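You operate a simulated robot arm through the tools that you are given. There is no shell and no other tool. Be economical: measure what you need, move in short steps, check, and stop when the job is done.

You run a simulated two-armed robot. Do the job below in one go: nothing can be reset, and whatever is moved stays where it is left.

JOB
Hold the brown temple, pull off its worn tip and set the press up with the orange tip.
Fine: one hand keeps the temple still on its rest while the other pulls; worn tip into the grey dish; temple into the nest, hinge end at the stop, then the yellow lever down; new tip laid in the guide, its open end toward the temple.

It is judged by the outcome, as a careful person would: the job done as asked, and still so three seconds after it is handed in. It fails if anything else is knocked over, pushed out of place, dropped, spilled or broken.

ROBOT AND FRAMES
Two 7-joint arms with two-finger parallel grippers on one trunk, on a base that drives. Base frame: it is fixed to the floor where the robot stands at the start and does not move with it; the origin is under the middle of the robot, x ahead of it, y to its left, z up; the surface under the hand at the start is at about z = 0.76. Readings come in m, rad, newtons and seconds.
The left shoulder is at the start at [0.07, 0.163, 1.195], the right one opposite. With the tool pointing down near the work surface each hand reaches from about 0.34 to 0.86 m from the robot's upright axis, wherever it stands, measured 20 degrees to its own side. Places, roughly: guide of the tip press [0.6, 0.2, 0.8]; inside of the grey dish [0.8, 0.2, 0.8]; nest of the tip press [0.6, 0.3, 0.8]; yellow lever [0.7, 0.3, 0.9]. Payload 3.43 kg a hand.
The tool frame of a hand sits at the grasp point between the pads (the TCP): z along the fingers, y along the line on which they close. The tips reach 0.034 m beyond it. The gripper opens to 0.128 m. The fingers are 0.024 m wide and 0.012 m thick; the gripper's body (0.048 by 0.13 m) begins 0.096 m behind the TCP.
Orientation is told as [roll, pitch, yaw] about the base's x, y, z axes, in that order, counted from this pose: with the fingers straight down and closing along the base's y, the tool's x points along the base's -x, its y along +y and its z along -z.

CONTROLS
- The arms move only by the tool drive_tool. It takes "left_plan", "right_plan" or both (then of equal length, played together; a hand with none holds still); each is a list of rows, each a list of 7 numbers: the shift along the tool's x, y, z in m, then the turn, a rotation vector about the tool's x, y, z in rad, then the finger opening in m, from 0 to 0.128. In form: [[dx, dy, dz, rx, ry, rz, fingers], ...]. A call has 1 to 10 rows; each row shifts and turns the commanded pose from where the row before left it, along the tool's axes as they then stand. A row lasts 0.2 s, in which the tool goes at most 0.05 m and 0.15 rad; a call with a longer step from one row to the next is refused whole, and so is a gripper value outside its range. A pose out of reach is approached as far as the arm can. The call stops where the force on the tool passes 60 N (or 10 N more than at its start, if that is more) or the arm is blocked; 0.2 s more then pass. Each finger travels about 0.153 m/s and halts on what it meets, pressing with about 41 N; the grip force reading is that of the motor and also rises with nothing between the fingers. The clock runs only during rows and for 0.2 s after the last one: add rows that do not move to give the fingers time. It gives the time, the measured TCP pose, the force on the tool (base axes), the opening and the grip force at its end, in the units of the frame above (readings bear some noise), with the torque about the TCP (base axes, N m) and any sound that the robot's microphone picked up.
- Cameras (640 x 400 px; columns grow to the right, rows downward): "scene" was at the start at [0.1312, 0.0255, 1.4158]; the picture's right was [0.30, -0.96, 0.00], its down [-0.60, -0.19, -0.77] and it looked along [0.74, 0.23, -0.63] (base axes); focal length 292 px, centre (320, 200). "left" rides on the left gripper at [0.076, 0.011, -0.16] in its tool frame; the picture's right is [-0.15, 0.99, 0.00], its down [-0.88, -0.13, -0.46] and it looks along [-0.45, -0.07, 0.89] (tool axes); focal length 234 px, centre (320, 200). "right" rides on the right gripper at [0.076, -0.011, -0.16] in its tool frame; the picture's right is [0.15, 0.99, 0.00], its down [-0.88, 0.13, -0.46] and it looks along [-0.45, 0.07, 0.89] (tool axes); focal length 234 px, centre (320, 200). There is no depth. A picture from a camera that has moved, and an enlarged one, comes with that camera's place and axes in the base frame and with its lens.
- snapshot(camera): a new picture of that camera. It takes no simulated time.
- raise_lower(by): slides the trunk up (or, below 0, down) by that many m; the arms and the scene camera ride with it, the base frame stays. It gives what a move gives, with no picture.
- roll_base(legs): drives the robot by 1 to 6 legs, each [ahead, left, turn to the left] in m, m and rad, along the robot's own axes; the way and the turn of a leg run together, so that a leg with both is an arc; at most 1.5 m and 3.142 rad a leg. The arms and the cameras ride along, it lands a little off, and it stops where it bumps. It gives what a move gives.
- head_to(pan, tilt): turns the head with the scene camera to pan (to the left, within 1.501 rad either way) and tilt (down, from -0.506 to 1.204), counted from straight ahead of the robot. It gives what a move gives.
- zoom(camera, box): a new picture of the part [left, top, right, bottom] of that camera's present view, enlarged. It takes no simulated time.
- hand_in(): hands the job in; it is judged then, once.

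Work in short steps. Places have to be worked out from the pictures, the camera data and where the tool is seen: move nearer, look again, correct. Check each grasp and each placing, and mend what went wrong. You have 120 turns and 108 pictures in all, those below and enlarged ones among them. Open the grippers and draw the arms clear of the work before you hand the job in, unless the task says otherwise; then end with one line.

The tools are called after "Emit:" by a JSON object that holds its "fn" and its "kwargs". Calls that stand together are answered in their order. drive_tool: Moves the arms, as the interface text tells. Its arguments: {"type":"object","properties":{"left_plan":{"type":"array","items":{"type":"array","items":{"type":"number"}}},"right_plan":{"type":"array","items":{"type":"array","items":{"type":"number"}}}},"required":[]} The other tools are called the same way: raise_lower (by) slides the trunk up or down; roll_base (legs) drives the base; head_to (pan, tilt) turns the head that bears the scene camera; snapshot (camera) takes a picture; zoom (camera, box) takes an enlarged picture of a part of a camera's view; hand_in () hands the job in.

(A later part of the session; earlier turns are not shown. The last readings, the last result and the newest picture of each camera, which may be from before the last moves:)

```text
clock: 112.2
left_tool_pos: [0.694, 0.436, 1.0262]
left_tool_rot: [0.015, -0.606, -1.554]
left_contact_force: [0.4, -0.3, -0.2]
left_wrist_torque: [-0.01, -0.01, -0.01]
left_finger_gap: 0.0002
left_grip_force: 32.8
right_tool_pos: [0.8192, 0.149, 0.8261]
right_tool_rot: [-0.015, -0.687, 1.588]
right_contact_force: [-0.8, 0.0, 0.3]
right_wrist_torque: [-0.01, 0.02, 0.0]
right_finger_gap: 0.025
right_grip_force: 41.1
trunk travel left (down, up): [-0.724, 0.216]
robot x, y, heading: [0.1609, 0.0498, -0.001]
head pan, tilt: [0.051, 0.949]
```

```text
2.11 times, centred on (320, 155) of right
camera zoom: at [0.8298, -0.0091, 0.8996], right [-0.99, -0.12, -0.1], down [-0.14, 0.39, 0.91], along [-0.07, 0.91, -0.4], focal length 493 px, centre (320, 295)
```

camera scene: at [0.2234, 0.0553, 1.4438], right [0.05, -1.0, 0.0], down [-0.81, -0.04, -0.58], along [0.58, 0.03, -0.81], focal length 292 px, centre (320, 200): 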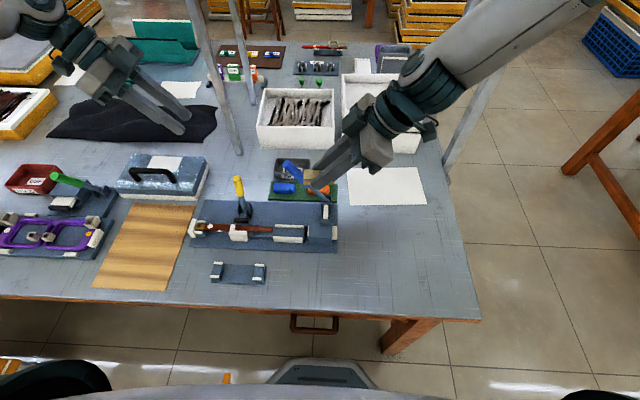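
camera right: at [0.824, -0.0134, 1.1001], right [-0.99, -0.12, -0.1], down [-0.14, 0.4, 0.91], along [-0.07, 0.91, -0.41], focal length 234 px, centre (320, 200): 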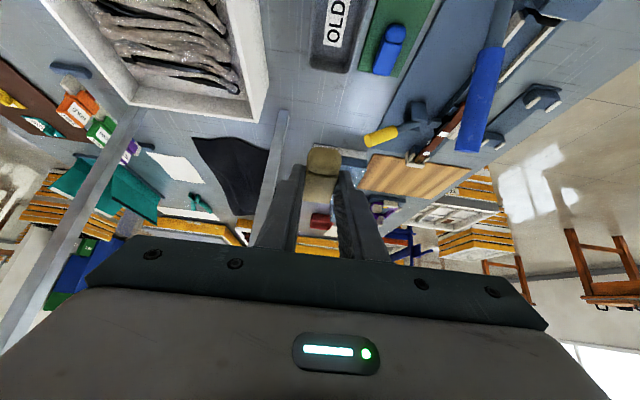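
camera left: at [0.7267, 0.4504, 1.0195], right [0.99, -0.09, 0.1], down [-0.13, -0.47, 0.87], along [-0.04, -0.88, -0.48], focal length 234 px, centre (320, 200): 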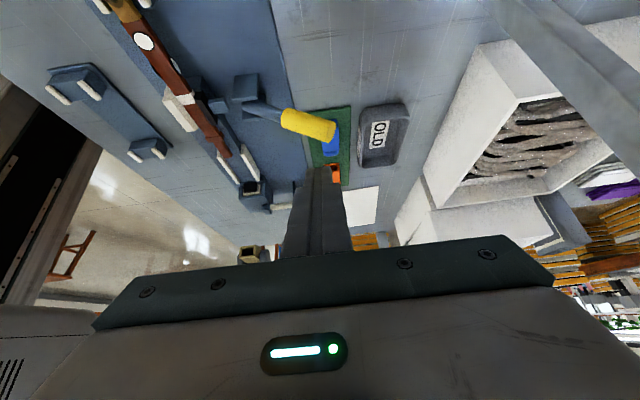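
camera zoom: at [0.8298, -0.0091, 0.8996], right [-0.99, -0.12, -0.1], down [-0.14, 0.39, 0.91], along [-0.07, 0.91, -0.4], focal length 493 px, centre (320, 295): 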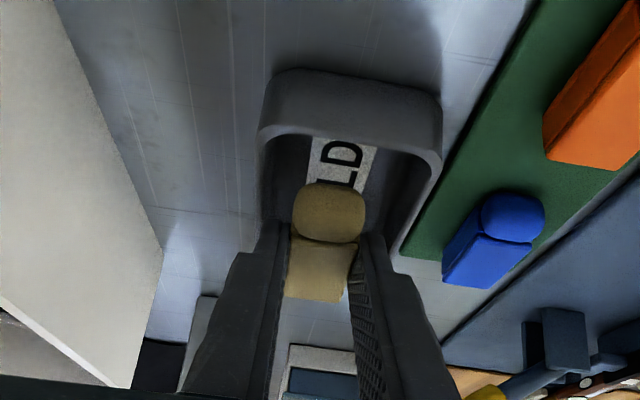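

Tip needs ~8 mm nearer (-x). Shift, then lower to the rim level.

Emit:
{"fn": "drive_tool", "kwargs": {"right_plan": [[0, 0.008, 0, 0, 0, 0, 0.01], [0.0047, 0, 0.0058, 0, 0, 0, 0.01], [0.0047, 0, 0.0058, 0, 0, 0, 0.01], [0, 0, 0, 0, 0, 0, 0.01]]}}

Emit:
{"fn": "zoom", "kwargs": {"camera": "right", "box": [220, 60, 420, 250]}}

Emit:
{"fn": "zoom", "kwargs": {"camera": "scene", "box": [260, 150, 320, 195]}}

```text
clock: 113.2
left_tool_pos: [0.6943, 0.4379, 1.0265]
left_tool_rot: [0.015, -0.605, -1.554]
left_contact_force: [-0.6, 0.3, -0.2]
left_wrist_torque: [0.0, -0.02, 0.0]
left_finger_gap: 0.0
left_grip_force: 32.5
right_tool_pos: [0.8117, 0.1493, 0.8097]
right_tool_rot: [-0.014, -0.684, 1.588]
right_contact_force: [-1.0, 0.1, 0.0]
right_wrist_torque: [0.02, 0.01, 0.01]
right_finger_gap: 0.025
right_grip_force: 41.0
trunk travel left (down, up): [-0.724, 0.216]
robot x, y, heading: [0.1576, 0.0548, -0.001]
head pan, tilt: [0.051, 0.949]
```

```text
2.11 times, centred on (320, 155) of right
camera zoom: at [0.8234, -0.0101, 0.8848], right [-0.99, -0.12, -0.1], down [-0.14, 0.39, 0.91], along [-0.07, 0.91, -0.41], focal length 493 px, centre (320, 295)
```

zoom: 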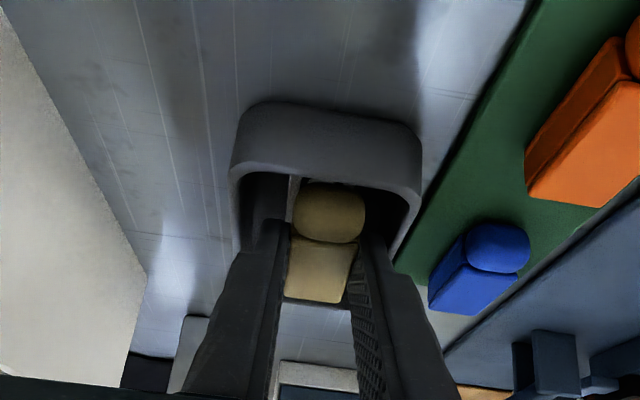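

```text
8.89 times, centred on (290, 172) of scene
camera zoom: at [0.2801, 0.0554, 1.4438], right [0.05, -1.0, 0.0], down [-0.81, -0.04, -0.58], along [0.58, 0.03, -0.81], focal length 2598 px, centre (587, 444)
```

zoom: 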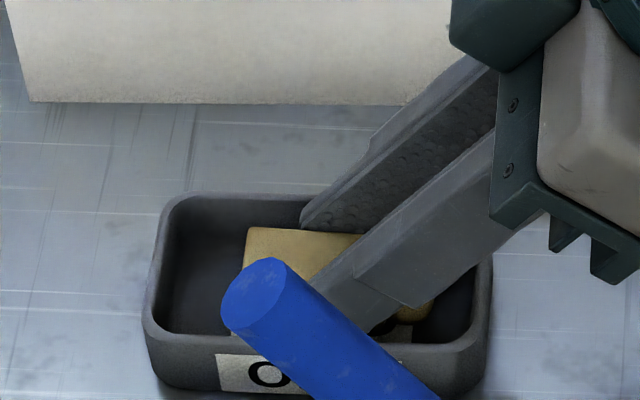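

Tip sits inside the dish outline. Lower 8 mm more, then open slightly.

Emit:
{"fn": "drive_tool", "kwargs": {"right_plan": [[0.0025, 0.001, 0.0031, 0, 0, 0, 0.01], [0.0025, 0, 0.0031, 0, 0, 0, 0.01], [0, 0, 0, 0, 0, 0, 0.01]]}}

```text
clock: 114.0
left_tool_pos: [0.6929, 0.4352, 1.0256]
left_tool_rot: [0.014, -0.606, -1.553]
left_contact_force: [0.5, -0.2, -0.9]
left_wrist_torque: [0.01, 0.0, -0.01]
left_finger_gap: 0.0002
left_grip_force: 32.9
right_tool_pos: [0.8099, 0.1503, 0.8018]
right_tool_rot: [-0.015, -0.686, 1.588]
right_contact_force: [0.6, -0.5, 0.5]
right_wrist_torque: [0.0, 0.0, -0.04]
right_finger_gap: 0.025
right_grip_force: 40.9
trunk travel left (down, up): [-0.724, 0.216]
robot x, y, heading: [0.1554, 0.0505, 0.0]
head pan, tilt: [0.051, 0.949]
```

No contact force; tip bottom is only millimetres above the dish floor. Open to 33 mm.

Emit:
{"fn": "drive_tool", "kwargs": {"right_plan": [[0, 0, 0, 0, 0, 0, 0.029], [0, 0, 0, 0, 0, 0, 0.033], [0, 0, 0, 0, 0, 0, 0.033]]}}

Emit:
{"fn": "drive_tool", "kwargs": {"right_plan": [[-0.0126, 0, -0.0155, 0, 0, 0, 0.033], [-0.0126, 0, -0.0155, 0, 0, 0, 0.033], [-0.018, 0, -0.0232, 0, 0, 0, 0.033], [0, 0, 0, 0, 0, 0, 0.033]]}}

Emit:
{"fn": "zoom", "kwargs": {"camera": "scene", "box": [230, 130, 350, 220]}}

```text
clock: 114.8
left_tool_pos: [0.694, 0.4346, 1.0267]
left_tool_rot: [0.013, -0.605, -1.553]
left_contact_force: [0.1, 0.4, 0.3]
left_wrist_torque: [0.01, -0.02, 0.0]
left_finger_gap: 0.0001
left_grip_force: 33.6
right_tool_pos: [0.8119, 0.1489, 0.8004]
right_tool_rot: [-0.013, -0.684, 1.587]
right_contact_force: [9.4, 0.3, 2.0]
right_wrist_torque: [0.12, -0.07, -0.24]
right_finger_gap: 0.0276
right_grip_force: 0.0
trunk travel left (down, up): [-0.724, 0.216]
robot x, y, heading: [0.1598, 0.0492, -0.003]
head pan, tilt: [0.051, 0.949]
```

```text
clock: 115.8
left_tool_pos: [0.6927, 0.4363, 1.0262]
left_tool_rot: [0.015, -0.605, -1.554]
left_contact_force: [0.0, 0.2, 0.0]
left_wrist_torque: [-0.02, 0.02, 0.02]
left_finger_gap: 0.0
left_grip_force: 32.9
right_tool_pos: [0.8077, 0.1475, 0.873]
right_tool_rot: [-0.009, -0.679, 1.586]
right_contact_force: [0.3, -0.3, -0.3]
right_wrist_torque: [-0.01, 0.0, 0.0]
right_finger_gap: 0.0332
right_grip_force: 0.1
trunk travel left (down, up): [-0.724, 0.216]
robot x, y, heading: [0.1576, 0.0514, -0.003]
head pan, tilt: [0.051, 0.949]
```

```text
4.44 times, centred on (290, 175) of scene
camera zoom: at [0.2802, 0.0552, 1.4438], right [0.05, -1.0, 0.0], down [-0.81, -0.04, -0.58], along [0.58, 0.03, -0.81], focal length 1299 px, centre (453, 311)
```

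zoom: 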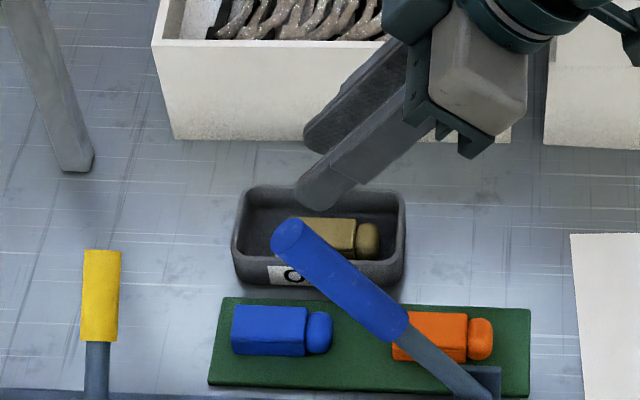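

Worn tip lies in the dish. Now the orange tip at ≈(0.726, 0.09): the blue lever passes close on its near side, so I bring the right hand to x≈0.742, z≈0.92 and look from close.

Emit:
{"fn": "drive_tool", "kwargs": {"right_plan": [[0.007, 0.022, -0.027, 0, 0, 0, 0.04], [0.007, 0.022, -0.027, 0, 0, 0, 0.04], [0.007, 0.022, -0.027, 0, 0, 0, 0.04], [0, 0, 0, 0, 0, 0, 0.04]]}}

Emit:
{"fn": "snapshot", "kwargs": {"camera": "right"}}

Emit:
{"fn": "zoom", "kwargs": {"camera": "scene", "box": [230, 140, 370, 245]}}

```text
clock: 116.8
left_tool_pos: [0.6927, 0.4364, 1.0266]
left_tool_rot: [0.013, -0.605, -1.555]
left_contact_force: [0.1, 1.0, 0.2]
left_wrist_torque: [0.0, 0.01, 0.0]
left_finger_gap: 0.0
left_grip_force: 32.7
right_tool_pos: [0.7463, 0.0806, 0.9193]
right_tool_rot: [-0.01, -0.678, 1.586]
right_contact_force: [-0.2, 0.8, 0.0]
right_wrist_torque: [0.0, 0.01, 0.01]
right_finger_gap: 0.0399
right_grip_force: 0.1
trunk travel left (down, up): [-0.724, 0.216]
robot x, y, heading: [0.1595, 0.0517, -0.005]
head pan, tilt: [0.051, 0.949]
```

```text
30 pictures are left
camera right: at [0.7588, -0.0784, 0.9958], right [-0.99, -0.12, -0.1], down [-0.14, 0.4, 0.91], along [-0.07, 0.91, -0.41], focal length 234 px, centre (320, 200)
```

right: 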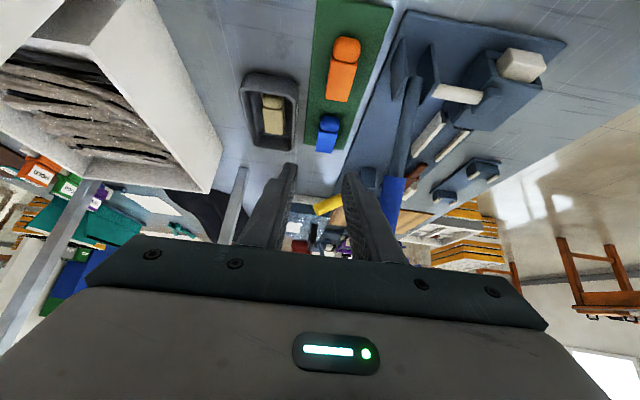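

```text
3.81 times, centred on (300, 192) of scene
camera zoom: at [0.2807, 0.0559, 1.4437], right [0.05, -1.0, 0.0], down [-0.81, -0.04, -0.58], along [0.58, 0.03, -0.81], focal length 1114 px, centre (396, 229)
```

zoom: 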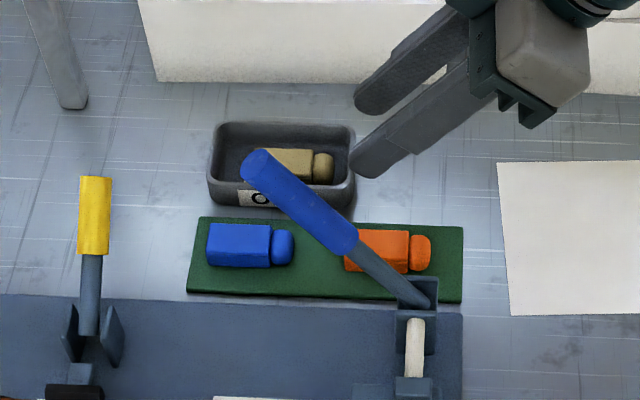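

The lever's far edge is x≈0.69, so there is ~1 cm clearance for the near finger. Descend to z 0.86 above the orange tip and recheck alignment.

Emit:
{"fn": "drive_tool", "kwargs": {"right_plan": [[0, 0.011, 0, 0, 0, 0, 0.04], [0.0227, 0, 0.0197, 0, 0, 0, 0.04], [0.0227, 0, 0.0197, 0, 0, 0, 0.04], [0, 0, 0, 0, 0, 0, 0.04]]}}

Emit:
{"fn": "zoom", "kwargs": {"camera": "right", "box": [220, 20, 440, 240]}}

Emit:
{"fn": "zoom", "kwargs": {"camera": "scene", "box": [270, 160, 370, 235]}}

```text
clock: 117.8
left_tool_pos: [0.6934, 0.4353, 1.0258]
left_tool_rot: [0.016, -0.606, -1.555]
left_contact_force: [0.4, 0.8, -0.1]
left_wrist_torque: [0.0, -0.04, 0.02]
left_finger_gap: 0.0
left_grip_force: 32.9
right_tool_pos: [0.735, 0.0676, 0.8607]
right_tool_rot: [-0.011, -0.68, 1.587]
right_contact_force: [-0.6, -0.4, -0.9]
right_wrist_torque: [-0.02, -0.03, 0.02]
right_finger_gap: 0.0402
right_grip_force: 0.0
trunk travel left (down, up): [-0.724, 0.216]
robot x, y, heading: [0.1586, 0.0516, -0.003]
head pan, tilt: [0.051, 0.949]
```

```text
1.82 times, centred on (330, 130) of right
camera zoom: at [0.7473, -0.0907, 0.9373], right [-0.99, -0.12, -0.1], down [-0.14, 0.4, 0.91], along [-0.07, 0.91, -0.41], focal length 426 px, centre (302, 327)
```

zoom: 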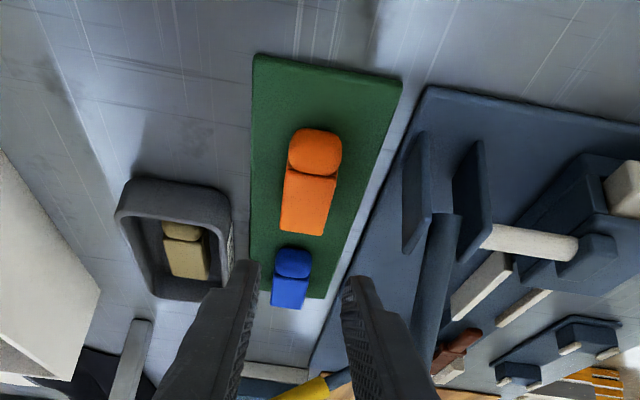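

```text
5.33 times, centred on (320, 198) of scene
camera zoom: at [0.2794, 0.0557, 1.4439], right [0.05, -1.0, 0.0], down [-0.81, -0.04, -0.58], along [0.58, 0.03, -0.81], focal length 1559 px, centre (320, 213)
```

zoom: 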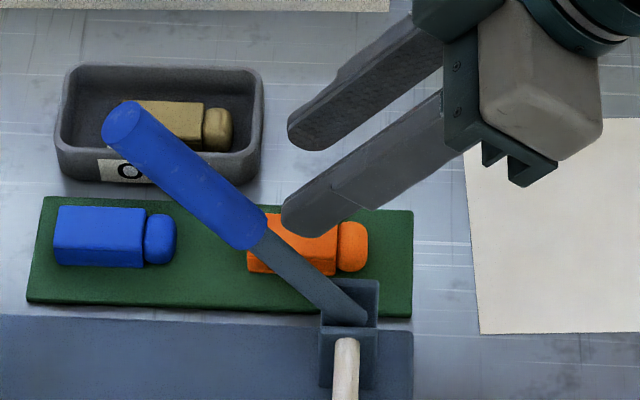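

Combining views: orange tip centre ≈(0.740, 0.095 box, z 0.772), open end at y 0.118. Descend to TCP (0.740, 0.080, 0.80) straddling it.

Emit:
{"fn": "drive_tool", "kwargs": {"right_plan": [[0, -0.005, 0, 0, 0, 0, 0.042], [0.0094, 0, 0.0185, 0, 0, 0, 0.042], [0.0094, 0, 0.0185, 0, 0, 0, 0.042], [0.0094, 0, 0.0185, 0, 0, 0, 0.042], [0, 0, 0, 0, 0, 0, 0.042]]}}

Emit:
{"fn": "zoom", "kwargs": {"camera": "right", "box": [220, 40, 440, 260]}}

Emit:
{"fn": "zoom", "kwargs": {"camera": "scene", "box": [270, 160, 370, 235]}}

```text
clock: 119.0
left_tool_pos: [0.6929, 0.436, 1.0259]
left_tool_rot: [0.015, -0.604, -1.554]
left_contact_force: [0.8, 0.2, -0.4]
left_wrist_torque: [-0.02, 0.02, 0.0]
left_finger_gap: 0.0
left_grip_force: 33.0
right_tool_pos: [0.7397, 0.0813, 0.8003]
right_tool_rot: [-0.011, -0.679, 1.586]
right_contact_force: [-0.7, -0.5, 0.6]
right_wrist_torque: [0.01, -0.01, 0.0]
right_finger_gap: 0.0421
right_grip_force: 0.1
trunk travel left (down, up): [-0.724, 0.216]
robot x, y, heading: [0.1553, 0.0546, 0.001]
head pan, tilt: [0.051, 0.949]
```

```text
1.82 times, centred on (330, 150) of right
camera zoom: at [0.752, -0.0772, 0.8769], right [-0.99, -0.12, -0.1], down [-0.14, 0.4, 0.91], along [-0.07, 0.91, -0.41], focal length 426 px, centre (302, 291)
```

zoom: 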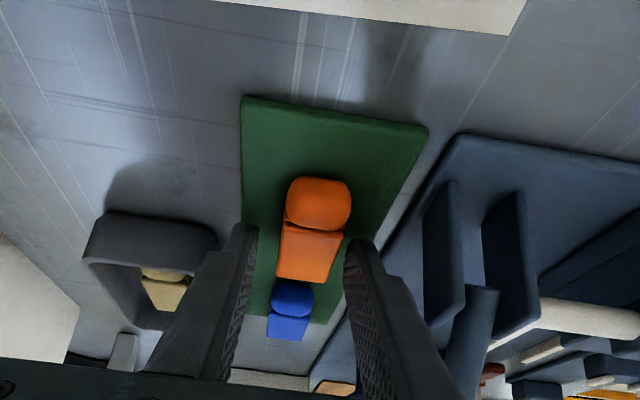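

```text
5.33 times, centred on (320, 198) of scene
camera zoom: at [0.28, 0.0553, 1.4438], right [0.05, -1.0, 0.0], down [-0.81, -0.04, -0.58], along [0.58, 0.03, -0.81], focal length 1559 px, centre (320, 213)
```

zoom: 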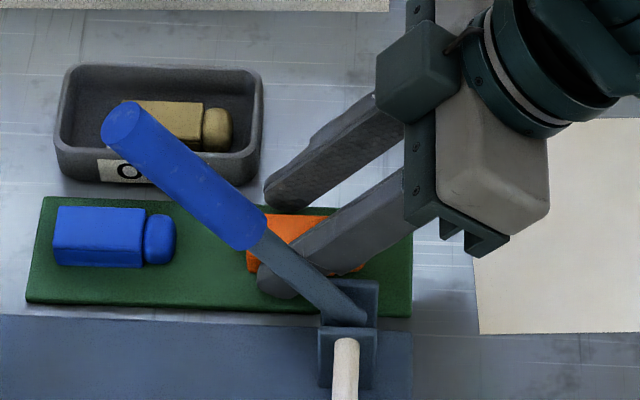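

Well straddled. Lower 3 mm and close.

Emit:
{"fn": "drive_tool", "kwargs": {"right_plan": [[0.0005, 0.002, 0.0035, 0, 0, 0, 0.042], [0, 0, 0, 0, 0, 0, 0.025], [0, 0, 0, 0, 0, 0, 0.01], [0, 0, 0, 0, 0, 0, 0.01]]}}

```text
clock: 120.0
left_tool_pos: [0.6909, 0.436, 1.0283]
left_tool_rot: [0.018, -0.605, -1.556]
left_contact_force: [-0.1, -0.3, -0.6]
left_wrist_torque: [0.02, 0.01, 0.0]
left_finger_gap: 0.0
left_grip_force: 32.5
right_tool_pos: [0.7374, 0.0849, 0.8006]
right_tool_rot: [-0.015, -0.68, 1.589]
right_contact_force: [-1.4, -3.4, 25.1]
right_wrist_torque: [0.19, 0.4, 0.29]
right_finger_gap: 0.0254
right_grip_force: 41.1
trunk travel left (down, up): [-0.724, 0.216]
robot x, y, heading: [0.1557, 0.0511, 0.003]
head pan, tilt: [0.051, 0.949]
```

Gripped (25.4 mm), lightly touching the board. Lift straight up to z≈1.01.

Emit:
{"fn": "drive_tool", "kwargs": {"right_plan": [[-0.0063, 0, -0.0078, 0, 0, 0, 0.01], [-0.0126, 0, -0.0156, 0, 0, 0, 0.01], [-0.0283, 0, -0.035, 0, 0, 0, 0.01], [-0.0283, 0, -0.035, 0, 0, 0, 0.01], [-0.0283, 0, -0.035, 0, 0, 0, 0.01], [-0.028, 0, -0.035, 0, 0, 0, 0.01], [0, 0, 0, 0, 0, 0, 0.01]]}}

Emit:
{"fn": "snapshot", "kwargs": {"camera": "scene"}}

```text
clock: 121.6
left_tool_pos: [0.6944, 0.4352, 1.0254]
left_tool_rot: [0.013, -0.607, -1.552]
left_contact_force: [0.9, 0.2, 0.4]
left_wrist_torque: [0.01, 0.05, -0.01]
left_finger_gap: 0.0002
left_grip_force: 33.0
right_tool_pos: [0.7339, 0.0858, 1.0036]
right_tool_rot: [-0.008, -0.679, 1.585]
right_contact_force: [0.0, -0.1, -1.5]
right_wrist_torque: [0.04, 0.0, 0.02]
right_finger_gap: 0.0251
right_grip_force: 41.1
trunk travel left (down, up): [-0.724, 0.216]
robot x, y, heading: [0.1579, 0.0509, -0.002]
head pan, tilt: [0.051, 0.949]
```

```text
24 pictures are left
camera scene: at [0.2811, 0.055, 1.4437], right [0.05, -1.0, 0.0], down [-0.81, -0.04, -0.58], along [0.58, 0.03, -0.81], focal length 292 px, centre (320, 200)
```

scene: 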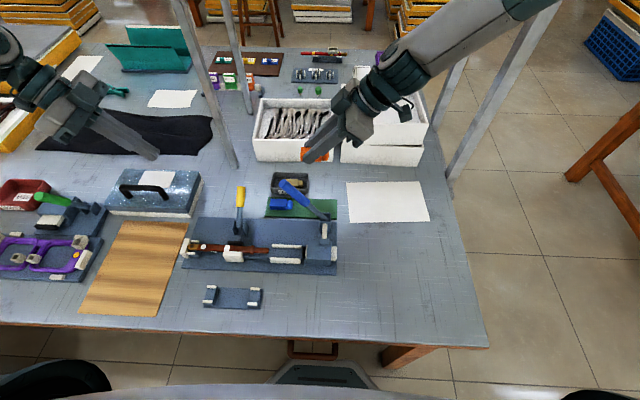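

Fingers were touching the board, i.e. flush with the tip's underside – they would hit the guide rails. I set the tip back down on the same spot to regrip ~10 mm higher.

Emit:
{"fn": "drive_tool", "kwargs": {"right_plan": [[0.0253, -0.0035, 0.0313, 0, 0, 0, 0.01], [0.0253, 0, 0.0313, 0, 0, 0, 0.01], [0.0253, 0, 0.0313, 0, 0, 0, 0.01], [0.0253, 0, 0.0313, 0, 0, 0, 0.01], [0.0215, 0, 0.0266, 0, 0, 0, 0.01], [0, 0, 0, 0, 0, 0, 0.01]]}}

```text
clock: 123.0
left_tool_pos: [0.6919, 0.4352, 1.0264]
left_tool_rot: [0.015, -0.606, -1.554]
left_contact_force: [-0.2, -0.4, 0.7]
left_wrist_torque: [-0.01, 0.0, 0.0]
left_finger_gap: 0.0
left_grip_force: 33.4
right_tool_pos: [0.7426, 0.089, 0.8113]
right_tool_rot: [-0.011, -0.677, 1.586]
right_contact_force: [-1.0, 0.0, 0.5]
right_wrist_torque: [0.02, 0.01, -0.02]
right_finger_gap: 0.025
right_grip_force: 41.4
trunk travel left (down, up): [-0.724, 0.216]
robot x, y, heading: [0.1542, 0.0512, -0.006]
head pan, tilt: [0.051, 0.949]
```

Lower the last ~9 mm and correct x,y slightly.

Emit:
{"fn": "drive_tool", "kwargs": {"right_plan": [[0.0045, 0.004, 0.0025, 0, 0, 0, 0.01], [0.004, 0, 0.0024, 0, 0, 0, 0.01], [0, 0, 0, 0, 0, 0, 0.01]]}}

```text
clock: 123.8
left_tool_pos: [0.6936, 0.4359, 1.0269]
left_tool_rot: [0.015, -0.605, -1.552]
left_contact_force: [-0.1, -0.6, 0.6]
left_wrist_torque: [-0.04, -0.01, 0.01]
left_finger_gap: 0.0
left_grip_force: 33.4
right_tool_pos: [0.7386, 0.0815, 0.8011]
right_tool_rot: [-0.01, -0.681, 1.585]
right_contact_force: [0.4, 0.1, -0.1]
right_wrist_torque: [0.01, 0.0, -0.01]
right_finger_gap: 0.0248
right_grip_force: 41.1
trunk travel left (down, up): [-0.724, 0.216]
robot x, y, heading: [0.1556, 0.0497, 0.002]
head pan, tilt: [0.051, 0.949]
```

Essentially on the board. Release, raise 10 mm, and close again higher on the tip.

Emit:
{"fn": "drive_tool", "kwargs": {"right_plan": [[0.001, 0, 0.0012, 0, 0, 0, 0.01], [0, 0, 0, 0, 0, 0, 0.034], [0, 0, 0, 0, 0, 0, 0.034], [-0.0038, 0, -0.0047, 0, 0, 0, 0.034], [-0.0032, 0, -0.0039, 0, 0, 0, 0.034], [0, 0, 0, 0, 0, 0, 0.034], [0, 0, 0, 0, 0, 0, 0.01], [0, 0, 0, 0, 0, 0, 0.01], [0, 0, 0, 0, 0, 0, 0.01]]}}

Emit:
{"fn": "zoom", "kwargs": {"camera": "right", "box": [220, 40, 440, 260]}}

```text
clock: 125.8
left_tool_pos: [0.6933, 0.4356, 1.0274]
left_tool_rot: [0.015, -0.608, -1.553]
left_contact_force: [1.1, 0.3, -0.7]
left_wrist_torque: [-0.01, 0.0, 0.01]
left_finger_gap: 0.0004
left_grip_force: 32.9
right_tool_pos: [0.7367, 0.0823, 0.8126]
right_tool_rot: [-0.01, -0.681, 1.586]
right_contact_force: [1.1, -0.4, 1.5]
right_wrist_torque: [-0.05, 0.0, -0.05]
right_finger_gap: 0.0247
right_grip_force: 40.9
trunk travel left (down, up): [-0.724, 0.216]
robot x, y, heading: [0.1547, 0.0513, 0.001]
head pan, tilt: [0.051, 0.949]
```

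```text
1.82 times, centred on (330, 150) of right
camera zoom: at [0.7496, -0.0776, 0.889], right [-0.99, -0.12, -0.1], down [-0.14, 0.4, 0.91], along [-0.07, 0.91, -0.41], focal length 426 px, centre (302, 291)
```

zoom: 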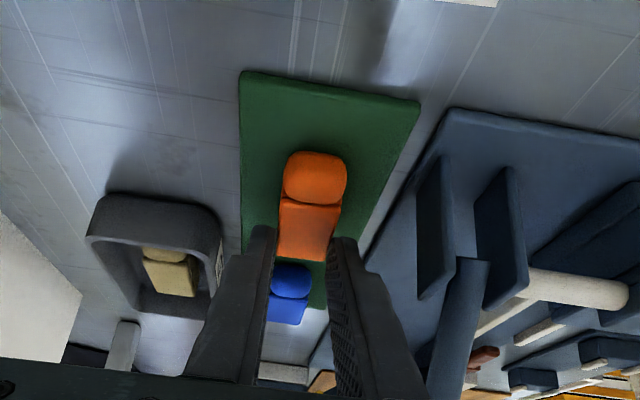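

Gripped with ~12 mm of tip below the fingers. Lift to z≈1.0 then traverse -x over the lever's low part.

Emit:
{"fn": "drive_tool", "kwargs": {"right_plan": [[-0.0242, 0, -0.03, 0, 0, 0, 0.01], [-0.0242, 0, -0.03, 0, 0, 0, 0.01], [-0.0242, 0, -0.03, 0, 0, 0, 0.01], [-0.0242, 0, -0.03, 0, 0, 0, 0.01], [-0.0242, 0, -0.03, 0, 0, 0, 0.01], [0, 0.037, 0, 0, 0, 0, 0.01], [0, 0.037, 0, 0, 0, 0, 0.01], [0, 0.037, 0, 0, 0, 0, 0.01], [0, 0.037, 0, 0, 0, 0, 0.01], [0, 0, 0, 0, 0, 0, 0.01]]}}

```text
clock: 128.0
left_tool_pos: [0.6927, 0.4351, 1.0268]
left_tool_rot: [0.013, -0.606, -1.555]
left_contact_force: [1.1, 0.6, 1.2]
left_wrist_torque: [-0.02, 0.02, -0.02]
left_finger_gap: 0.0001
left_grip_force: 32.9
right_tool_pos: [0.5862, 0.0791, 1.004]
right_tool_rot: [-0.009, -0.679, 1.587]
right_contact_force: [-0.2, 0.3, 0.1]
right_wrist_torque: [-0.01, -0.01, 0.01]
right_finger_gap: 0.0244
right_grip_force: 40.9
trunk travel left (down, up): [-0.724, 0.216]
robot x, y, heading: [0.1579, 0.0493, 0.003]
head pan, tilt: [0.051, 0.949]
```

Now move +y to 0.151 and down to z≈0.88 over the guide.

Emit:
{"fn": "drive_tool", "kwargs": {"right_plan": [[0.0055, -0.0005, 0.0355, 0, 0, 0, 0.01], [0.0055, -0.0005, 0.0355, 0, 0, 0, 0.01], [0.0055, -0.0005, 0.0355, 0, 0, 0, 0.01], [0.0055, -0.0005, 0.0355, 0, 0, 0, 0.01], [0, 0, 0, 0, 0, 0, 0.01]]}}

Emit:
{"fn": "zoom", "kwargs": {"camera": "scene", "box": [230, 190, 350, 280]}}

Emit:
{"fn": "zoom", "kwargs": {"camera": "right", "box": [230, 60, 430, 260]}}

```text
clock: 129.2
left_tool_pos: [0.6932, 0.4347, 1.0277]
left_tool_rot: [0.016, -0.607, -1.554]
left_contact_force: [-1.0, 0.5, 0.9]
left_wrist_torque: [-0.01, -0.04, 0.03]
left_finger_gap: 0.0
left_grip_force: 33.1
right_tool_pos: [0.5894, 0.1529, 0.8766]
right_tool_rot: [-0.013, -0.679, 1.588]
right_contact_force: [-0.5, -0.1, -0.6]
right_wrist_torque: [-0.01, -0.01, -0.01]
right_finger_gap: 0.0248
right_grip_force: 41.4
trunk travel left (down, up): [-0.724, 0.216]
robot x, y, heading: [0.1588, 0.047, 0.004]
head pan, tilt: [0.051, 0.949]
```

```text
4.44 times, centred on (290, 235) of scene
camera zoom: at [0.2793, 0.0551, 1.4439], right [0.05, -1.0, 0.0], down [-0.81, -0.04, -0.58], along [0.58, 0.03, -0.81], focal length 1299 px, centre (453, 44)
```

zoom: 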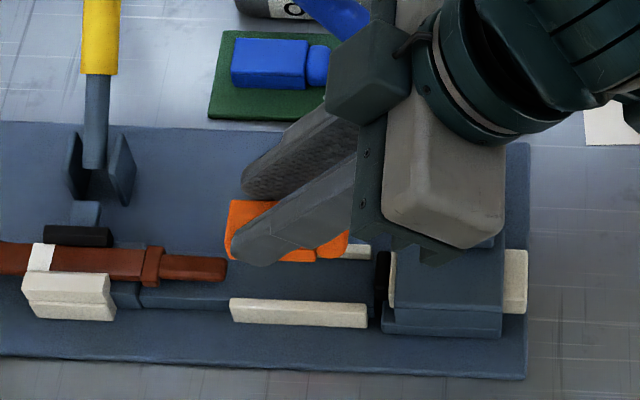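

```text
2.00 times, centred on (330, 160) of right
camera zoom: at [0.6013, -0.0055, 0.9528], right [-0.99, -0.12, -0.1], down [-0.14, 0.4, 0.91], along [-0.07, 0.91, -0.41], focal length 468 px, centre (300, 280)
```

zoom: 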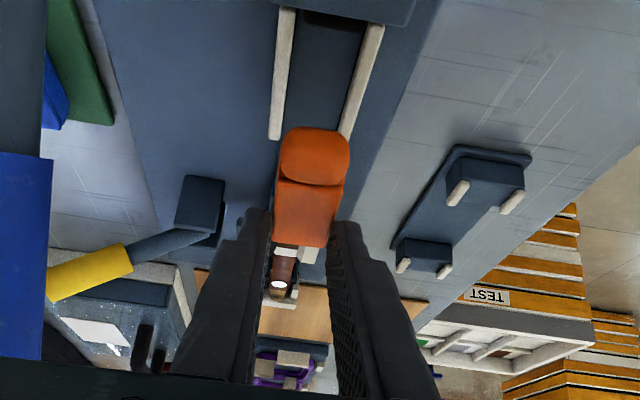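

Well aligned: tip axis x≈0.589 vs guide 0.590; y range fits between the rails ends. Descend to just above rails.

Emit:
{"fn": "drive_tool", "kwargs": {"right_plan": [[0.0087, -0.0012, 0.0108, 0, 0, 0, 0.01], [0.0087, 0, 0.0108, 0, 0, 0, 0.01], [0.0087, 0, 0.0108, 0, 0, 0, 0.01], [0, 0, 0, 0, 0, 0, 0.01]]}}

Emit:
{"fn": "zoom", "kwargs": {"camera": "scene", "box": [270, 220, 330, 265]}}

Emit:
{"fn": "zoom", "kwargs": {"camera": "right", "box": [270, 60, 390, 220]}}

```text
clock: 130.2
left_tool_pos: [0.6919, 0.4364, 1.027]
left_tool_rot: [0.014, -0.607, -1.554]
left_contact_force: [0.5, 0.2, -0.3]
left_wrist_torque: [-0.03, 0.01, -0.01]
left_finger_gap: 0.0
left_grip_force: 33.1
right_tool_pos: [0.5931, 0.1533, 0.8365]
right_tool_rot: [-0.01, -0.68, 1.587]
right_contact_force: [-0.4, 0.4, -0.5]
right_wrist_torque: [0.0, 0.0, -0.02]
right_finger_gap: 0.0245
right_grip_force: 40.9
trunk travel left (down, up): [-0.724, 0.216]
robot x, y, heading: [0.1573, 0.0523, -0.004]
head pan, tilt: [0.051, 0.949]
```

```text
8.89 times, centred on (300, 242) of scene
camera zoom: at [0.28, 0.0555, 1.4438], right [0.05, -1.0, 0.0], down [-0.81, -0.04, -0.58], along [0.58, 0.03, -0.81], focal length 2598 px, centre (498, -178)
```

zoom: 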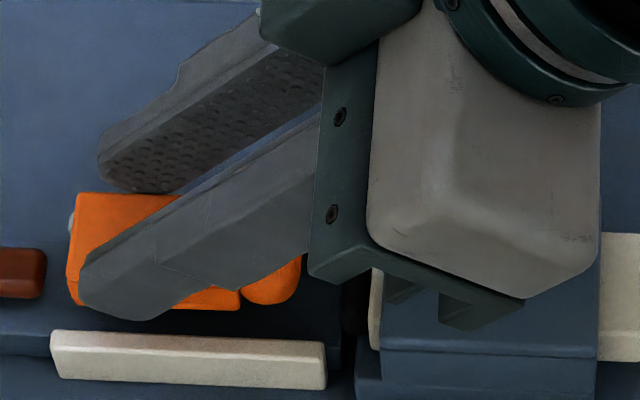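

```text
2.50 times, centred on (330, 140) of right
camera zoom: at [0.6054, -0.006, 0.9127], right [-0.99, -0.12, -0.1], down [-0.14, 0.4, 0.91], along [-0.07, 0.91, -0.41], focal length 585 px, centre (295, 350)
```

zoom: 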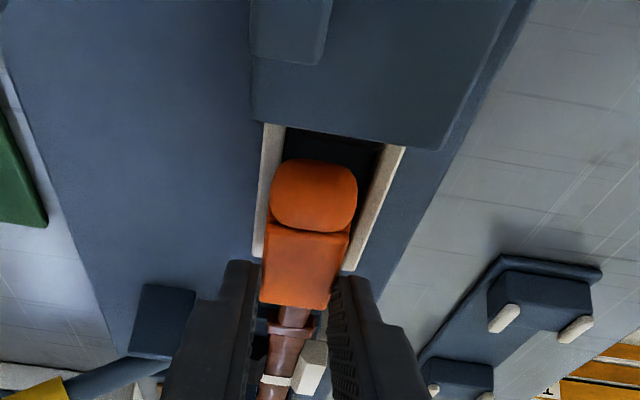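

Tip is ~4 mm too far in +x. Shift -x 4 mm and lower 6 mm, reading force.

Emit:
{"fn": "drive_tool", "kwargs": {"right_plan": [[0, 0.004, 0, 0, 0, 0, 0.01], [0.0019, 0, 0.0023, 0, 0, 0, 0.01], [0.0019, 0, 0.0023, 0, 0, 0, 0.01], [0, 0, 0, 0, 0, 0, 0.01]]}}

Emit:
{"fn": "zoom", "kwargs": {"camera": "right", "box": [270, 60, 390, 220]}}

```text
clock: 131.2
left_tool_pos: [0.6937, 0.4361, 1.0262]
left_tool_rot: [0.013, -0.606, -1.554]
left_contact_force: [-0.1, 0.6, 0.1]
left_wrist_torque: [-0.01, 0.01, -0.03]
left_finger_gap: 0.0
left_grip_force: 32.9
right_tool_pos: [0.588, 0.1523, 0.8317]
right_tool_rot: [-0.011, -0.679, 1.588]
right_contact_force: [0.9, -0.7, 0.1]
right_wrist_torque: [0.03, -0.01, -0.01]
right_finger_gap: 0.0246
right_grip_force: 41.1
trunk travel left (down, up): [-0.724, 0.216]
robot x, y, heading: [0.1596, 0.0497, -0.001]
head pan, tilt: [0.051, 0.949]
```

```text
2.50 times, centred on (330, 140) of right
camera zoom: at [0.5999, -0.0066, 0.9072], right [-0.99, -0.12, -0.1], down [-0.14, 0.4, 0.91], along [-0.07, 0.91, -0.41], focal length 585 px, centre (295, 350)
```

zoom: 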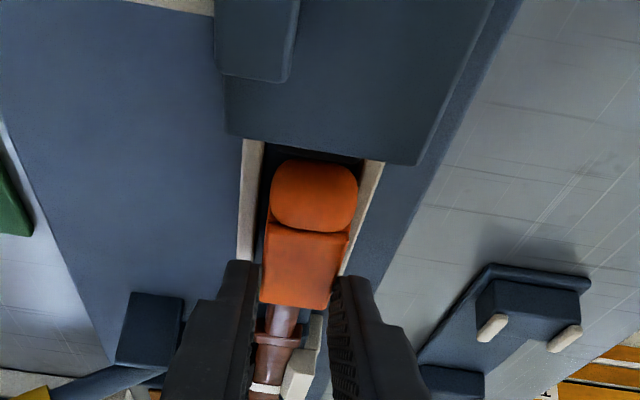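

Nearly centred; nudge +x 1 mm and lower 5 mm.

Emit:
{"fn": "drive_tool", "kwargs": {"right_plan": [[0.0016, -0.0012, 0.0019, 0, 0, 0, 0.01], [0.0016, 0, 0.0019, 0, 0, 0, 0.01], [0, 0, 0, 0, 0, 0, 0.01]]}}

```text
clock: 132.0
left_tool_pos: [0.6925, 0.4352, 1.0281]
left_tool_rot: [0.017, -0.606, -1.555]
left_contact_force: [-0.6, 0.8, -0.2]
left_wrist_torque: [-0.01, -0.03, 0.01]
left_finger_gap: 0.0
left_grip_force: 33.3
right_tool_pos: [0.5881, 0.1519, 0.8279]
right_tool_rot: [-0.012, -0.682, 1.588]
right_contact_force: [0.5, -1.5, 10.4]
right_wrist_torque: [-0.28, 0.04, 0.02]
right_finger_gap: 0.0246
right_grip_force: 41.0
trunk travel left (down, up): [-0.724, 0.216]
robot x, y, heading: [0.1618, 0.0565, -0.002]
head pan, tilt: [0.051, 0.949]
```

Contact at z 0.828 (Fz 10 N). Check whether it is on the floor or on a rail.

Emit:
{"fn": "zoom", "kwargs": {"camera": "right", "box": [280, 90, 370, 200]}}

Emit:
{"fn": "zoom", "kwargs": {"camera": "scene", "box": [265, 225, 325, 270]}}

```text
3.64 times, centred on (325, 145) of right
camera zoom: at [0.6009, -0.0069, 0.9034], right [-0.99, -0.12, -0.1], down [-0.14, 0.4, 0.91], along [-0.07, 0.91, -0.41], focal length 852 px, centre (302, 400)
```

zoom: 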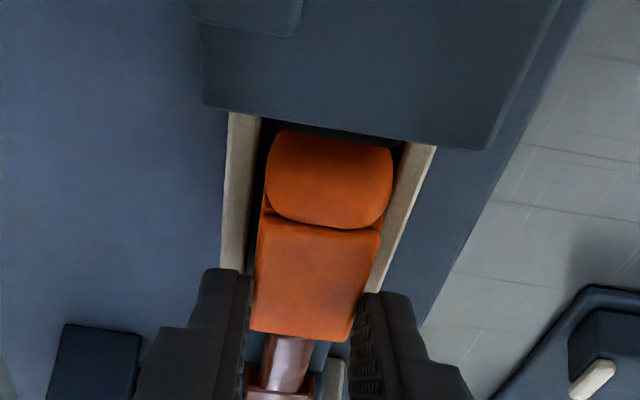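

```text
8.89 times, centred on (295, 248) of scene
camera zoom: at [0.2796, 0.055, 1.4441], right [0.05, -1.0, 0.0], down [-0.81, -0.04, -0.58], along [0.58, 0.03, -0.81], focal length 2598 px, centre (542, -222)
```

zoom: 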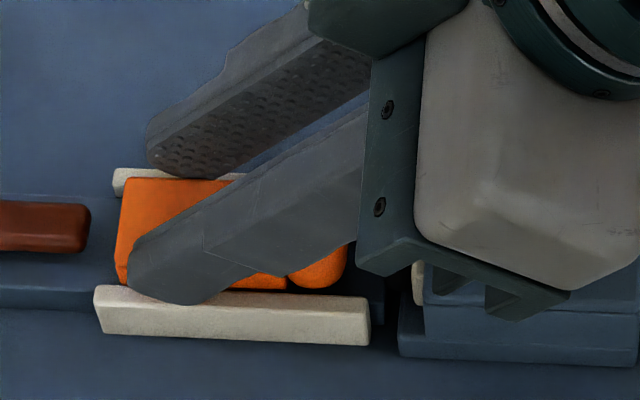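

The tip is between the rails, at or within millimetres of the floor. Release gently and raise the hand.

Emit:
{"fn": "drive_tool", "kwargs": {"right_plan": [[-0.0006, 0, -0.0008, 0, 0, 0, 0.01], [0, 0, 0, 0, 0, 0, 0.028], [0, 0, 0, 0, 0, 0, 0.036], [0, 0, 0, 0, 0, 0, 0.036], [-0.0157, 0, -0.0195, 0, 0, 0, 0.036], [-0.0283, 0, -0.035, 0, 0, 0, 0.036], [-0.0283, 0, -0.035, 0, 0, 0, 0.036], [0, 0, 0, 0, 0, 0, 0.036]]}}

Emit:
{"fn": "zoom", "kwargs": {"camera": "scene", "box": [180, 195, 340, 285]}}

Emit:
{"fn": "zoom", "kwargs": {"camera": "right", "box": [260, 40, 400, 220]}}

```text
clock: 133.8
left_tool_pos: [0.6939, 0.4356, 1.0275]
left_tool_rot: [0.014, -0.607, -1.552]
left_contact_force: [-0.4, -0.7, 0.3]
left_wrist_torque: [0.0, 0.02, 0.0]
left_finger_gap: 0.0001
left_grip_force: 33.1
right_tool_pos: [0.5885, 0.1485, 0.9426]
right_tool_rot: [-0.011, -0.678, 1.585]
right_contact_force: [-0.2, 0.4, -0.4]
right_wrist_torque: [-0.01, 0.01, 0.01]
right_finger_gap: 0.036
right_grip_force: 0.0
trunk travel left (down, up): [-0.724, 0.216]
robot x, y, heading: [0.1566, 0.0558, -0.002]
head pan, tilt: [0.051, 0.949]
```

```text
4.00 times, centred on (260, 240) of scene
camera zoom: at [0.2808, 0.0553, 1.4437], right [0.05, -1.0, 0.0], down [-0.81, -0.04, -0.58], along [0.58, 0.03, -0.81], focal length 1169 px, centre (560, 40)
```

zoom: 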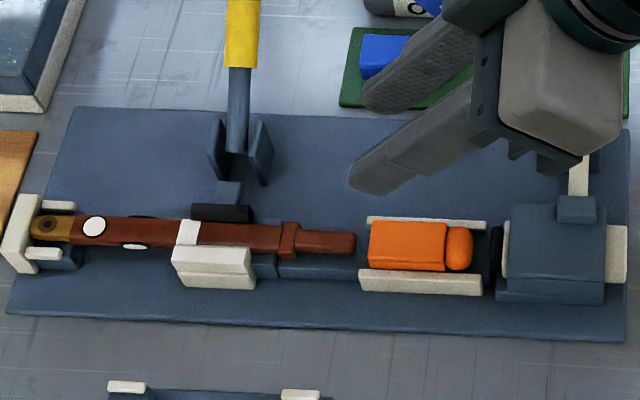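

```text
2.22 times, centred on (330, 130) of right
camera zoom: at [0.6004, -0.0099, 1.0183], right [-0.99, -0.12, -0.1], down [-0.14, 0.4, 0.91], along [-0.07, 0.91, -0.41], focal length 520 px, centre (298, 356)
```

zoom: 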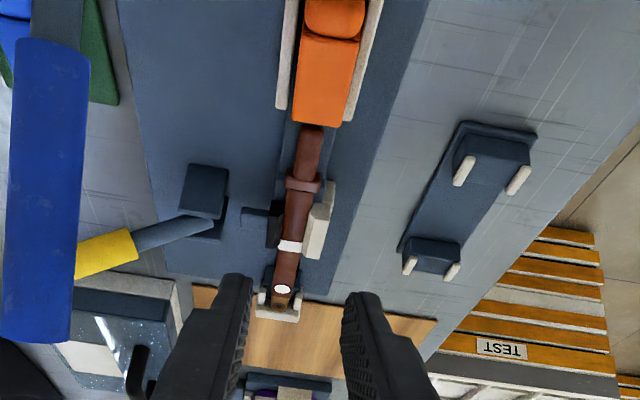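

Orange tip lies in the guide, open end facing the spigot; temple hinge at the stop. Before finishing I verify the yellow lever's true position.

Emit:
{"fn": "snapshot", "kwargs": {"camera": "left"}}

Emit:
{"fn": "zoom", "kwargs": {"camera": "scene", "box": [200, 170, 280, 260]}}

```text
13 pictures are left
camera left: at [0.7018, 0.5893, 1.1153], right [0.99, -0.1, 0.1], down [-0.13, -0.47, 0.87], along [-0.04, -0.88, -0.48], focal length 234 px, centre (320, 200)
```

left: 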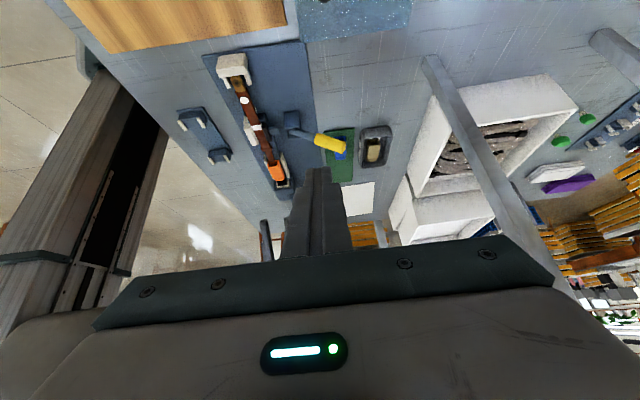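

```text
4.44 times, centred on (240, 215) of scene
camera zoom: at [0.2808, 0.0553, 1.4437], right [0.05, -1.0, 0.0], down [-0.81, -0.04, -0.58], along [0.58, 0.03, -0.81], focal length 1299 px, centre (676, 133)
```

zoom: 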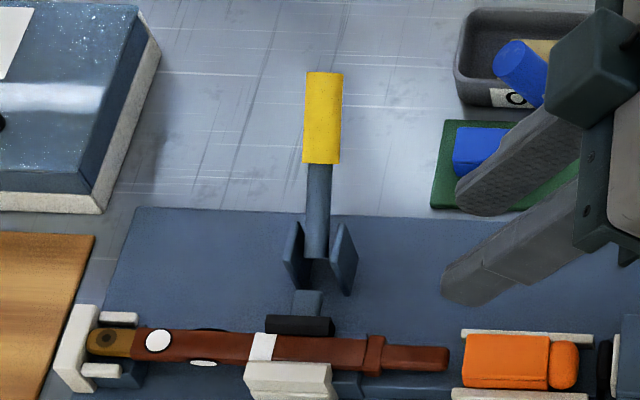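

The handle is only ~40° rotated, about 35° above horizontal; when pressed it was lower (~20°), so it may not be fully home. I move the right hand away, lower the trunk, and press again more slowly.

Emit:
{"fn": "drive_tool", "kwargs": {"right_plan": [[0.0113, 0, -0.039, 0, 0, 0, 0.036], [0.0113, 0, -0.039, 0, 0, 0, 0.036], [0.0113, 0, -0.039, 0, 0, 0, 0.036], [0, 0, 0, 0, 0, 0, 0.036]]}}

Emit:
{"fn": "raise_lower", "kwargs": {"by": -0.1}}

```text
clock: 134.8
left_tool_pos: [0.6928, 0.4358, 1.0262]
left_tool_rot: [0.013, -0.606, -1.552]
left_contact_force: [0.6, -0.3, 0.8]
left_wrist_torque: [-0.04, 0.02, -0.03]
left_finger_gap: 0.0001
left_grip_force: 33.3
right_tool_pos: [0.5874, 0.0509, 1.0094]
right_tool_rot: [-0.011, -0.676, 1.586]
right_contact_force: [-0.3, 0.1, 0.1]
right_wrist_torque: [0.02, 0.01, 0.03]
right_finger_gap: 0.0358
right_grip_force: 0.0
trunk travel left (down, up): [-0.724, 0.216]
robot x, y, heading: [0.1584, 0.0512, -0.001]
head pan, tilt: [0.051, 0.949]
```

```text
clock: 136.1
left_tool_pos: [0.6931, 0.436, 0.927]
left_tool_rot: [0.016, -0.607, -1.556]
left_contact_force: [-0.5, -0.7, 0.4]
left_wrist_torque: [-0.01, -0.01, 0.02]
left_finger_gap: 0.0001
left_grip_force: 33.5
right_tool_pos: [0.5877, 0.0501, 0.909]
right_tool_rot: [-0.01, -0.68, 1.588]
right_contact_force: [-0.3, -0.5, -0.4]
right_wrist_torque: [0.02, 0.0, 0.03]
right_finger_gap: 0.036
right_grip_force: 0.2
trunk travel left (down, up): [-0.624, 0.316]
robot x, y, heading: [0.1557, 0.0482, -0.005]
head pan, tilt: [0.051, 0.949]
```

Move the left fingertips over the handle's end.

Emit:
{"fn": "drive_tool", "kwargs": {"left_plan": [[-0.028, 0.0098, 0.0215, 0, 0, 0, 0.0], [-0.028, 0.0098, 0.0215, 0, 0, 0, 0.0], [-0.028, 0.0098, 0.0215, 0, 0, 0, 0.0], [-0.028, 0.0098, 0.0215, 0, 0, 0, 0.0], [0, 0, 0, 0, 0, 0, 0.0]]}}

Emit:
{"fn": "zoom", "kwargs": {"camera": "scene", "box": [190, 130, 310, 220]}}

```text
clock: 137.3
left_tool_pos: [0.7355, 0.2947, 0.9182]
left_tool_rot: [0.017, -0.607, -1.554]
left_contact_force: [-0.4, 0.5, 1.0]
left_wrist_torque: [-0.01, -0.03, 0.01]
left_finger_gap: 0.0001
left_grip_force: 32.9
right_tool_pos: [0.5866, 0.0508, 0.9101]
right_tool_rot: [-0.011, -0.678, 1.588]
right_contact_force: [0.5, 0.3, 0.3]
right_wrist_torque: [0.04, -0.04, -0.03]
right_finger_gap: 0.0359
right_grip_force: 0.1
trunk travel left (down, up): [-0.624, 0.316]
robot x, y, heading: [0.1607, 0.0543, -0.003]
head pan, tilt: [0.051, 0.949]
```

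```text
4.44 times, centred on (250, 175) of scene
camera zoom: at [0.2795, 0.0563, 1.3439], right [0.05, -1.0, 0.0], down [-0.81, -0.04, -0.58], along [0.58, 0.03, -0.81], focal length 1299 px, centre (631, 311)
```

zoom: 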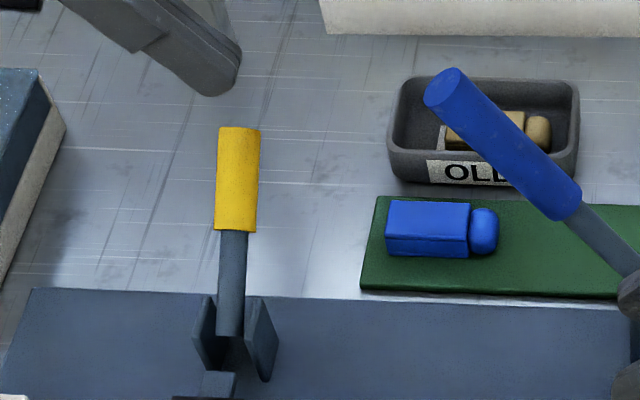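

Finger is just beyond the handle end; shift back 10 mm and press down along the arc slowly.

Emit:
{"fn": "drive_tool", "kwargs": {"left_plan": [[0, -0.01, 0, 0, 0, 0, 0.0], [0.0057, 0, 0.0082, 0, 0, 0, 0.0], [0.0028, 0.001, 0.0041, 0, 0, 0, 0.0], [0.0028, 0.002, 0.0041, 0, 0, 0, 0.0], [0.0028, 0.002, 0.0041, 0, 0, 0, 0.0], [0.0028, 0.002, 0.0041, 0, 0, 0, 0.0], [0.0028, 0.002, 0.0041, 0, 0, 0, 0.0], [0.0028, 0.002, 0.0041, 0, 0, 0, 0.0], [0.0, 0.0, 0.0, 0, 0, 0, 0.0]]}}

Emit:
{"fn": "zoom", "kwargs": {"camera": "scene", "box": [190, 130, 310, 220]}}

```text
clock: 139.3
left_tool_pos: [0.7383, 0.2955, 0.8809]
left_tool_rot: [0.018, -0.604, -1.555]
left_contact_force: [1.4, 9.8, 17.8]
left_wrist_torque: [0.2, -0.17, -0.05]
left_finger_gap: 0.0001
left_grip_force: 32.8
right_tool_pos: [0.5874, 0.0499, 0.909]
right_tool_rot: [-0.012, -0.679, 1.586]
right_contact_force: [0.3, 0.6, 0.2]
right_wrist_torque: [0.01, -0.04, -0.01]
right_finger_gap: 0.0361
right_grip_force: 0.1
trunk travel left (down, up): [-0.624, 0.316]
robot x, y, heading: [0.1573, 0.0523, 0.0]
head pan, tilt: [0.051, 0.949]
```

```text
4.44 times, centred on (250, 175) of scene
camera zoom: at [0.2796, 0.0559, 1.3439], right [0.05, -1.0, 0.0], down [-0.81, -0.04, -0.58], along [0.58, 0.03, -0.81], focal length 1299 px, centre (631, 311)
```

zoom: 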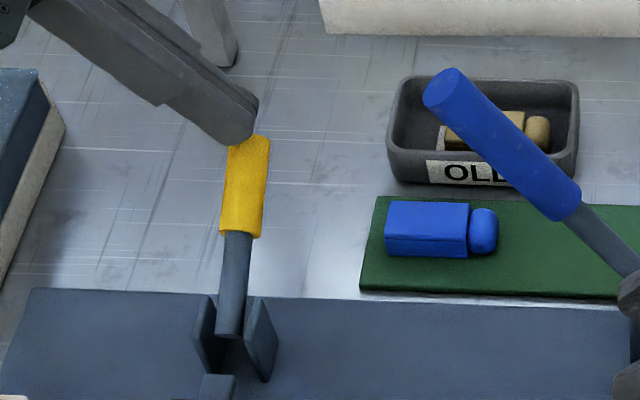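

Contact is at the handle's very end and it flexes sideways; I back up and shift 2 cm nearer the pivot, then press.

Emit:
{"fn": "drive_tool", "kwargs": {"left_plan": [[-0.0068, 0, -0.0099, 0, 0, 0, 0.0], [-0.0034, -0.01, -0.005, 0, 0, 0, 0.0], [-0.002, -0.012, 0.003, 0, 0, 0, 0.0], [0.0045, 0.0, 0.0066, 0, 0, 0, 0.0], [0.0034, 0.002, 0.005, 0, 0, 0, 0.0], [0.0028, 0.002, 0.0041, 0, 0, 0, 0.0], [0.0028, 0.002, 0.0041, 0, 0, 0, 0.0], [0, 0, 0, 0, 0, 0, 0.0]]}}

Emit:
{"fn": "zoom", "kwargs": {"camera": "scene", "box": [190, 130, 310, 220]}}

```text
clock: 141.1
left_tool_pos: [0.7207, 0.2903, 0.875]
left_tool_rot: [0.018, -0.606, -1.559]
left_contact_force: [-3.6, 3.2, 22.5]
left_wrist_torque: [-0.12, -0.17, 0.0]
left_finger_gap: 0.0001
left_grip_force: 33.0
right_tool_pos: [0.5863, 0.0495, 0.9095]
right_tool_rot: [-0.014, -0.678, 1.588]
right_contact_force: [-0.2, 0.2, -0.1]
right_wrist_torque: [-0.01, 0.04, -0.03]
right_finger_gap: 0.0364
right_grip_force: 0.1
trunk travel left (down, up): [-0.624, 0.316]
robot x, y, heading: [0.1562, 0.0537, -0.004]
head pan, tilt: [0.051, 0.949]
```

```text
4.44 times, centred on (250, 175) of scene
camera zoom: at [0.2774, 0.0551, 1.3442], right [0.05, -1.0, 0.0], down [-0.81, -0.04, -0.58], along [0.58, 0.03, -0.81], focal length 1299 px, centre (631, 311)
```

zoom: 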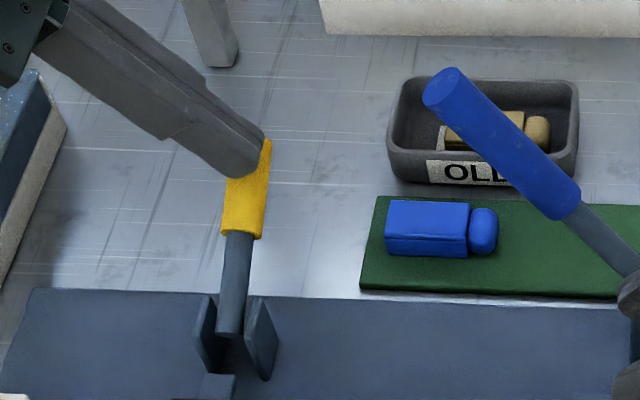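

Contact is good now (Fz 22 N). Press on in small steps.

Emit:
{"fn": "drive_tool", "kwargs": {"left_plan": [[0.0017, 0.0015, 0.0025, 0, 0, 0, 0.0], [0.0017, 0.0015, 0.0025, 0, 0, 0, 0.0], [0.0017, 0.0015, 0.0025, 0, 0, 0, 0.0], [0.0017, 0.0015, 0.0025, 0, 0, 0, 0.0], [0, 0, 0, 0, 0, 0, 0.0], [0, 0, 0, 0, 0, 0, 0.0]]}}

```text
clock: 142.5
left_tool_pos: [0.7254, 0.2905, 0.8653]
left_tool_rot: [0.018, -0.607, -1.556]
left_contact_force: [-12.4, 10.7, 33.3]
left_wrist_torque: [-0.06, 0.05, -0.03]
left_finger_gap: 0.0
left_grip_force: 33.0
right_tool_pos: [0.5854, 0.0498, 0.9108]
right_tool_rot: [-0.017, -0.679, 1.589]
right_contact_force: [-1.2, -0.1, 1.0]
right_wrist_torque: [0.06, -0.04, 0.02]
right_finger_gap: 0.0359
right_grip_force: 0.0
trunk travel left (down, up): [-0.624, 0.316]
robot x, y, heading: [0.1575, 0.0489, 0.002]
head pan, tilt: [0.051, 0.949]
```

Lever yields with rising (spring) resistance; keep pressing.

Emit:
{"fn": "drive_tool", "kwargs": {"left_plan": [[0.0017, 0.001, 0.0025, 0, 0, 0, 0.0], [0.0017, 0.001, 0.0025, 0, 0, 0, 0.0], [0.0017, 0.001, 0.0025, 0, 0, 0, 0.0], [0.0017, 0.001, 0.0025, 0, 0, 0, 0.0], [0, 0, 0, 0, 0, 0, 0.0], [0, 0, 0, 0, 0, 0, 0.0]]}}

Emit:
{"fn": "zoom", "kwargs": {"camera": "scene", "box": [190, 130, 310, 250]}}

```text
clock: 143.2
left_tool_pos: [0.7259, 0.2903, 0.8621]
left_tool_rot: [0.025, -0.615, -1.56]
left_contact_force: [-24.9, 11.9, 46.3]
left_wrist_torque: [-0.19, 0.38, -0.16]
left_finger_gap: 0.0
left_grip_force: 33.1
right_tool_pos: [0.5841, 0.0525, 0.9108]
right_tool_rot: [-0.015, -0.679, 1.592]
right_contact_force: [1.3, 0.1, -0.1]
right_wrist_torque: [0.0, -0.01, -0.01]
right_finger_gap: 0.036
right_grip_force: 0.0
trunk travel left (down, up): [-0.624, 0.316]
robot x, y, heading: [0.1569, 0.0486, -0.002]
head pan, tilt: [0.051, 0.949]
stopped in row 3 (left hand): the force on the tool passed its limit at 72 N (the readings are from after the stop); the commanded pose is now the measured one
```

```text
3.33 times, centred on (250, 190) of scene
camera zoom: at [0.2742, 0.0562, 1.3443], right [0.05, -1.0, 0.0], down [-0.81, -0.04, -0.59], along [0.58, 0.03, -0.81], focal length 974 px, centre (553, 233)
```

zoom: 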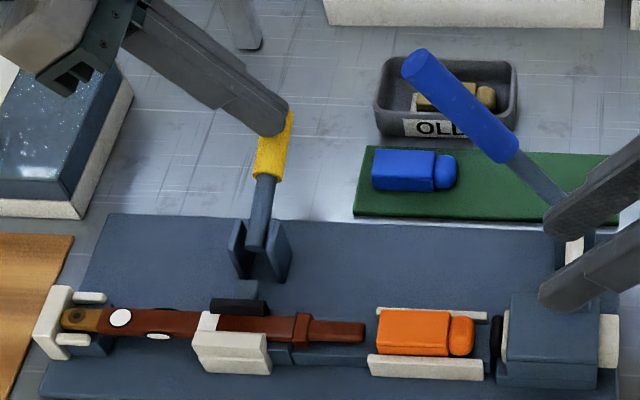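

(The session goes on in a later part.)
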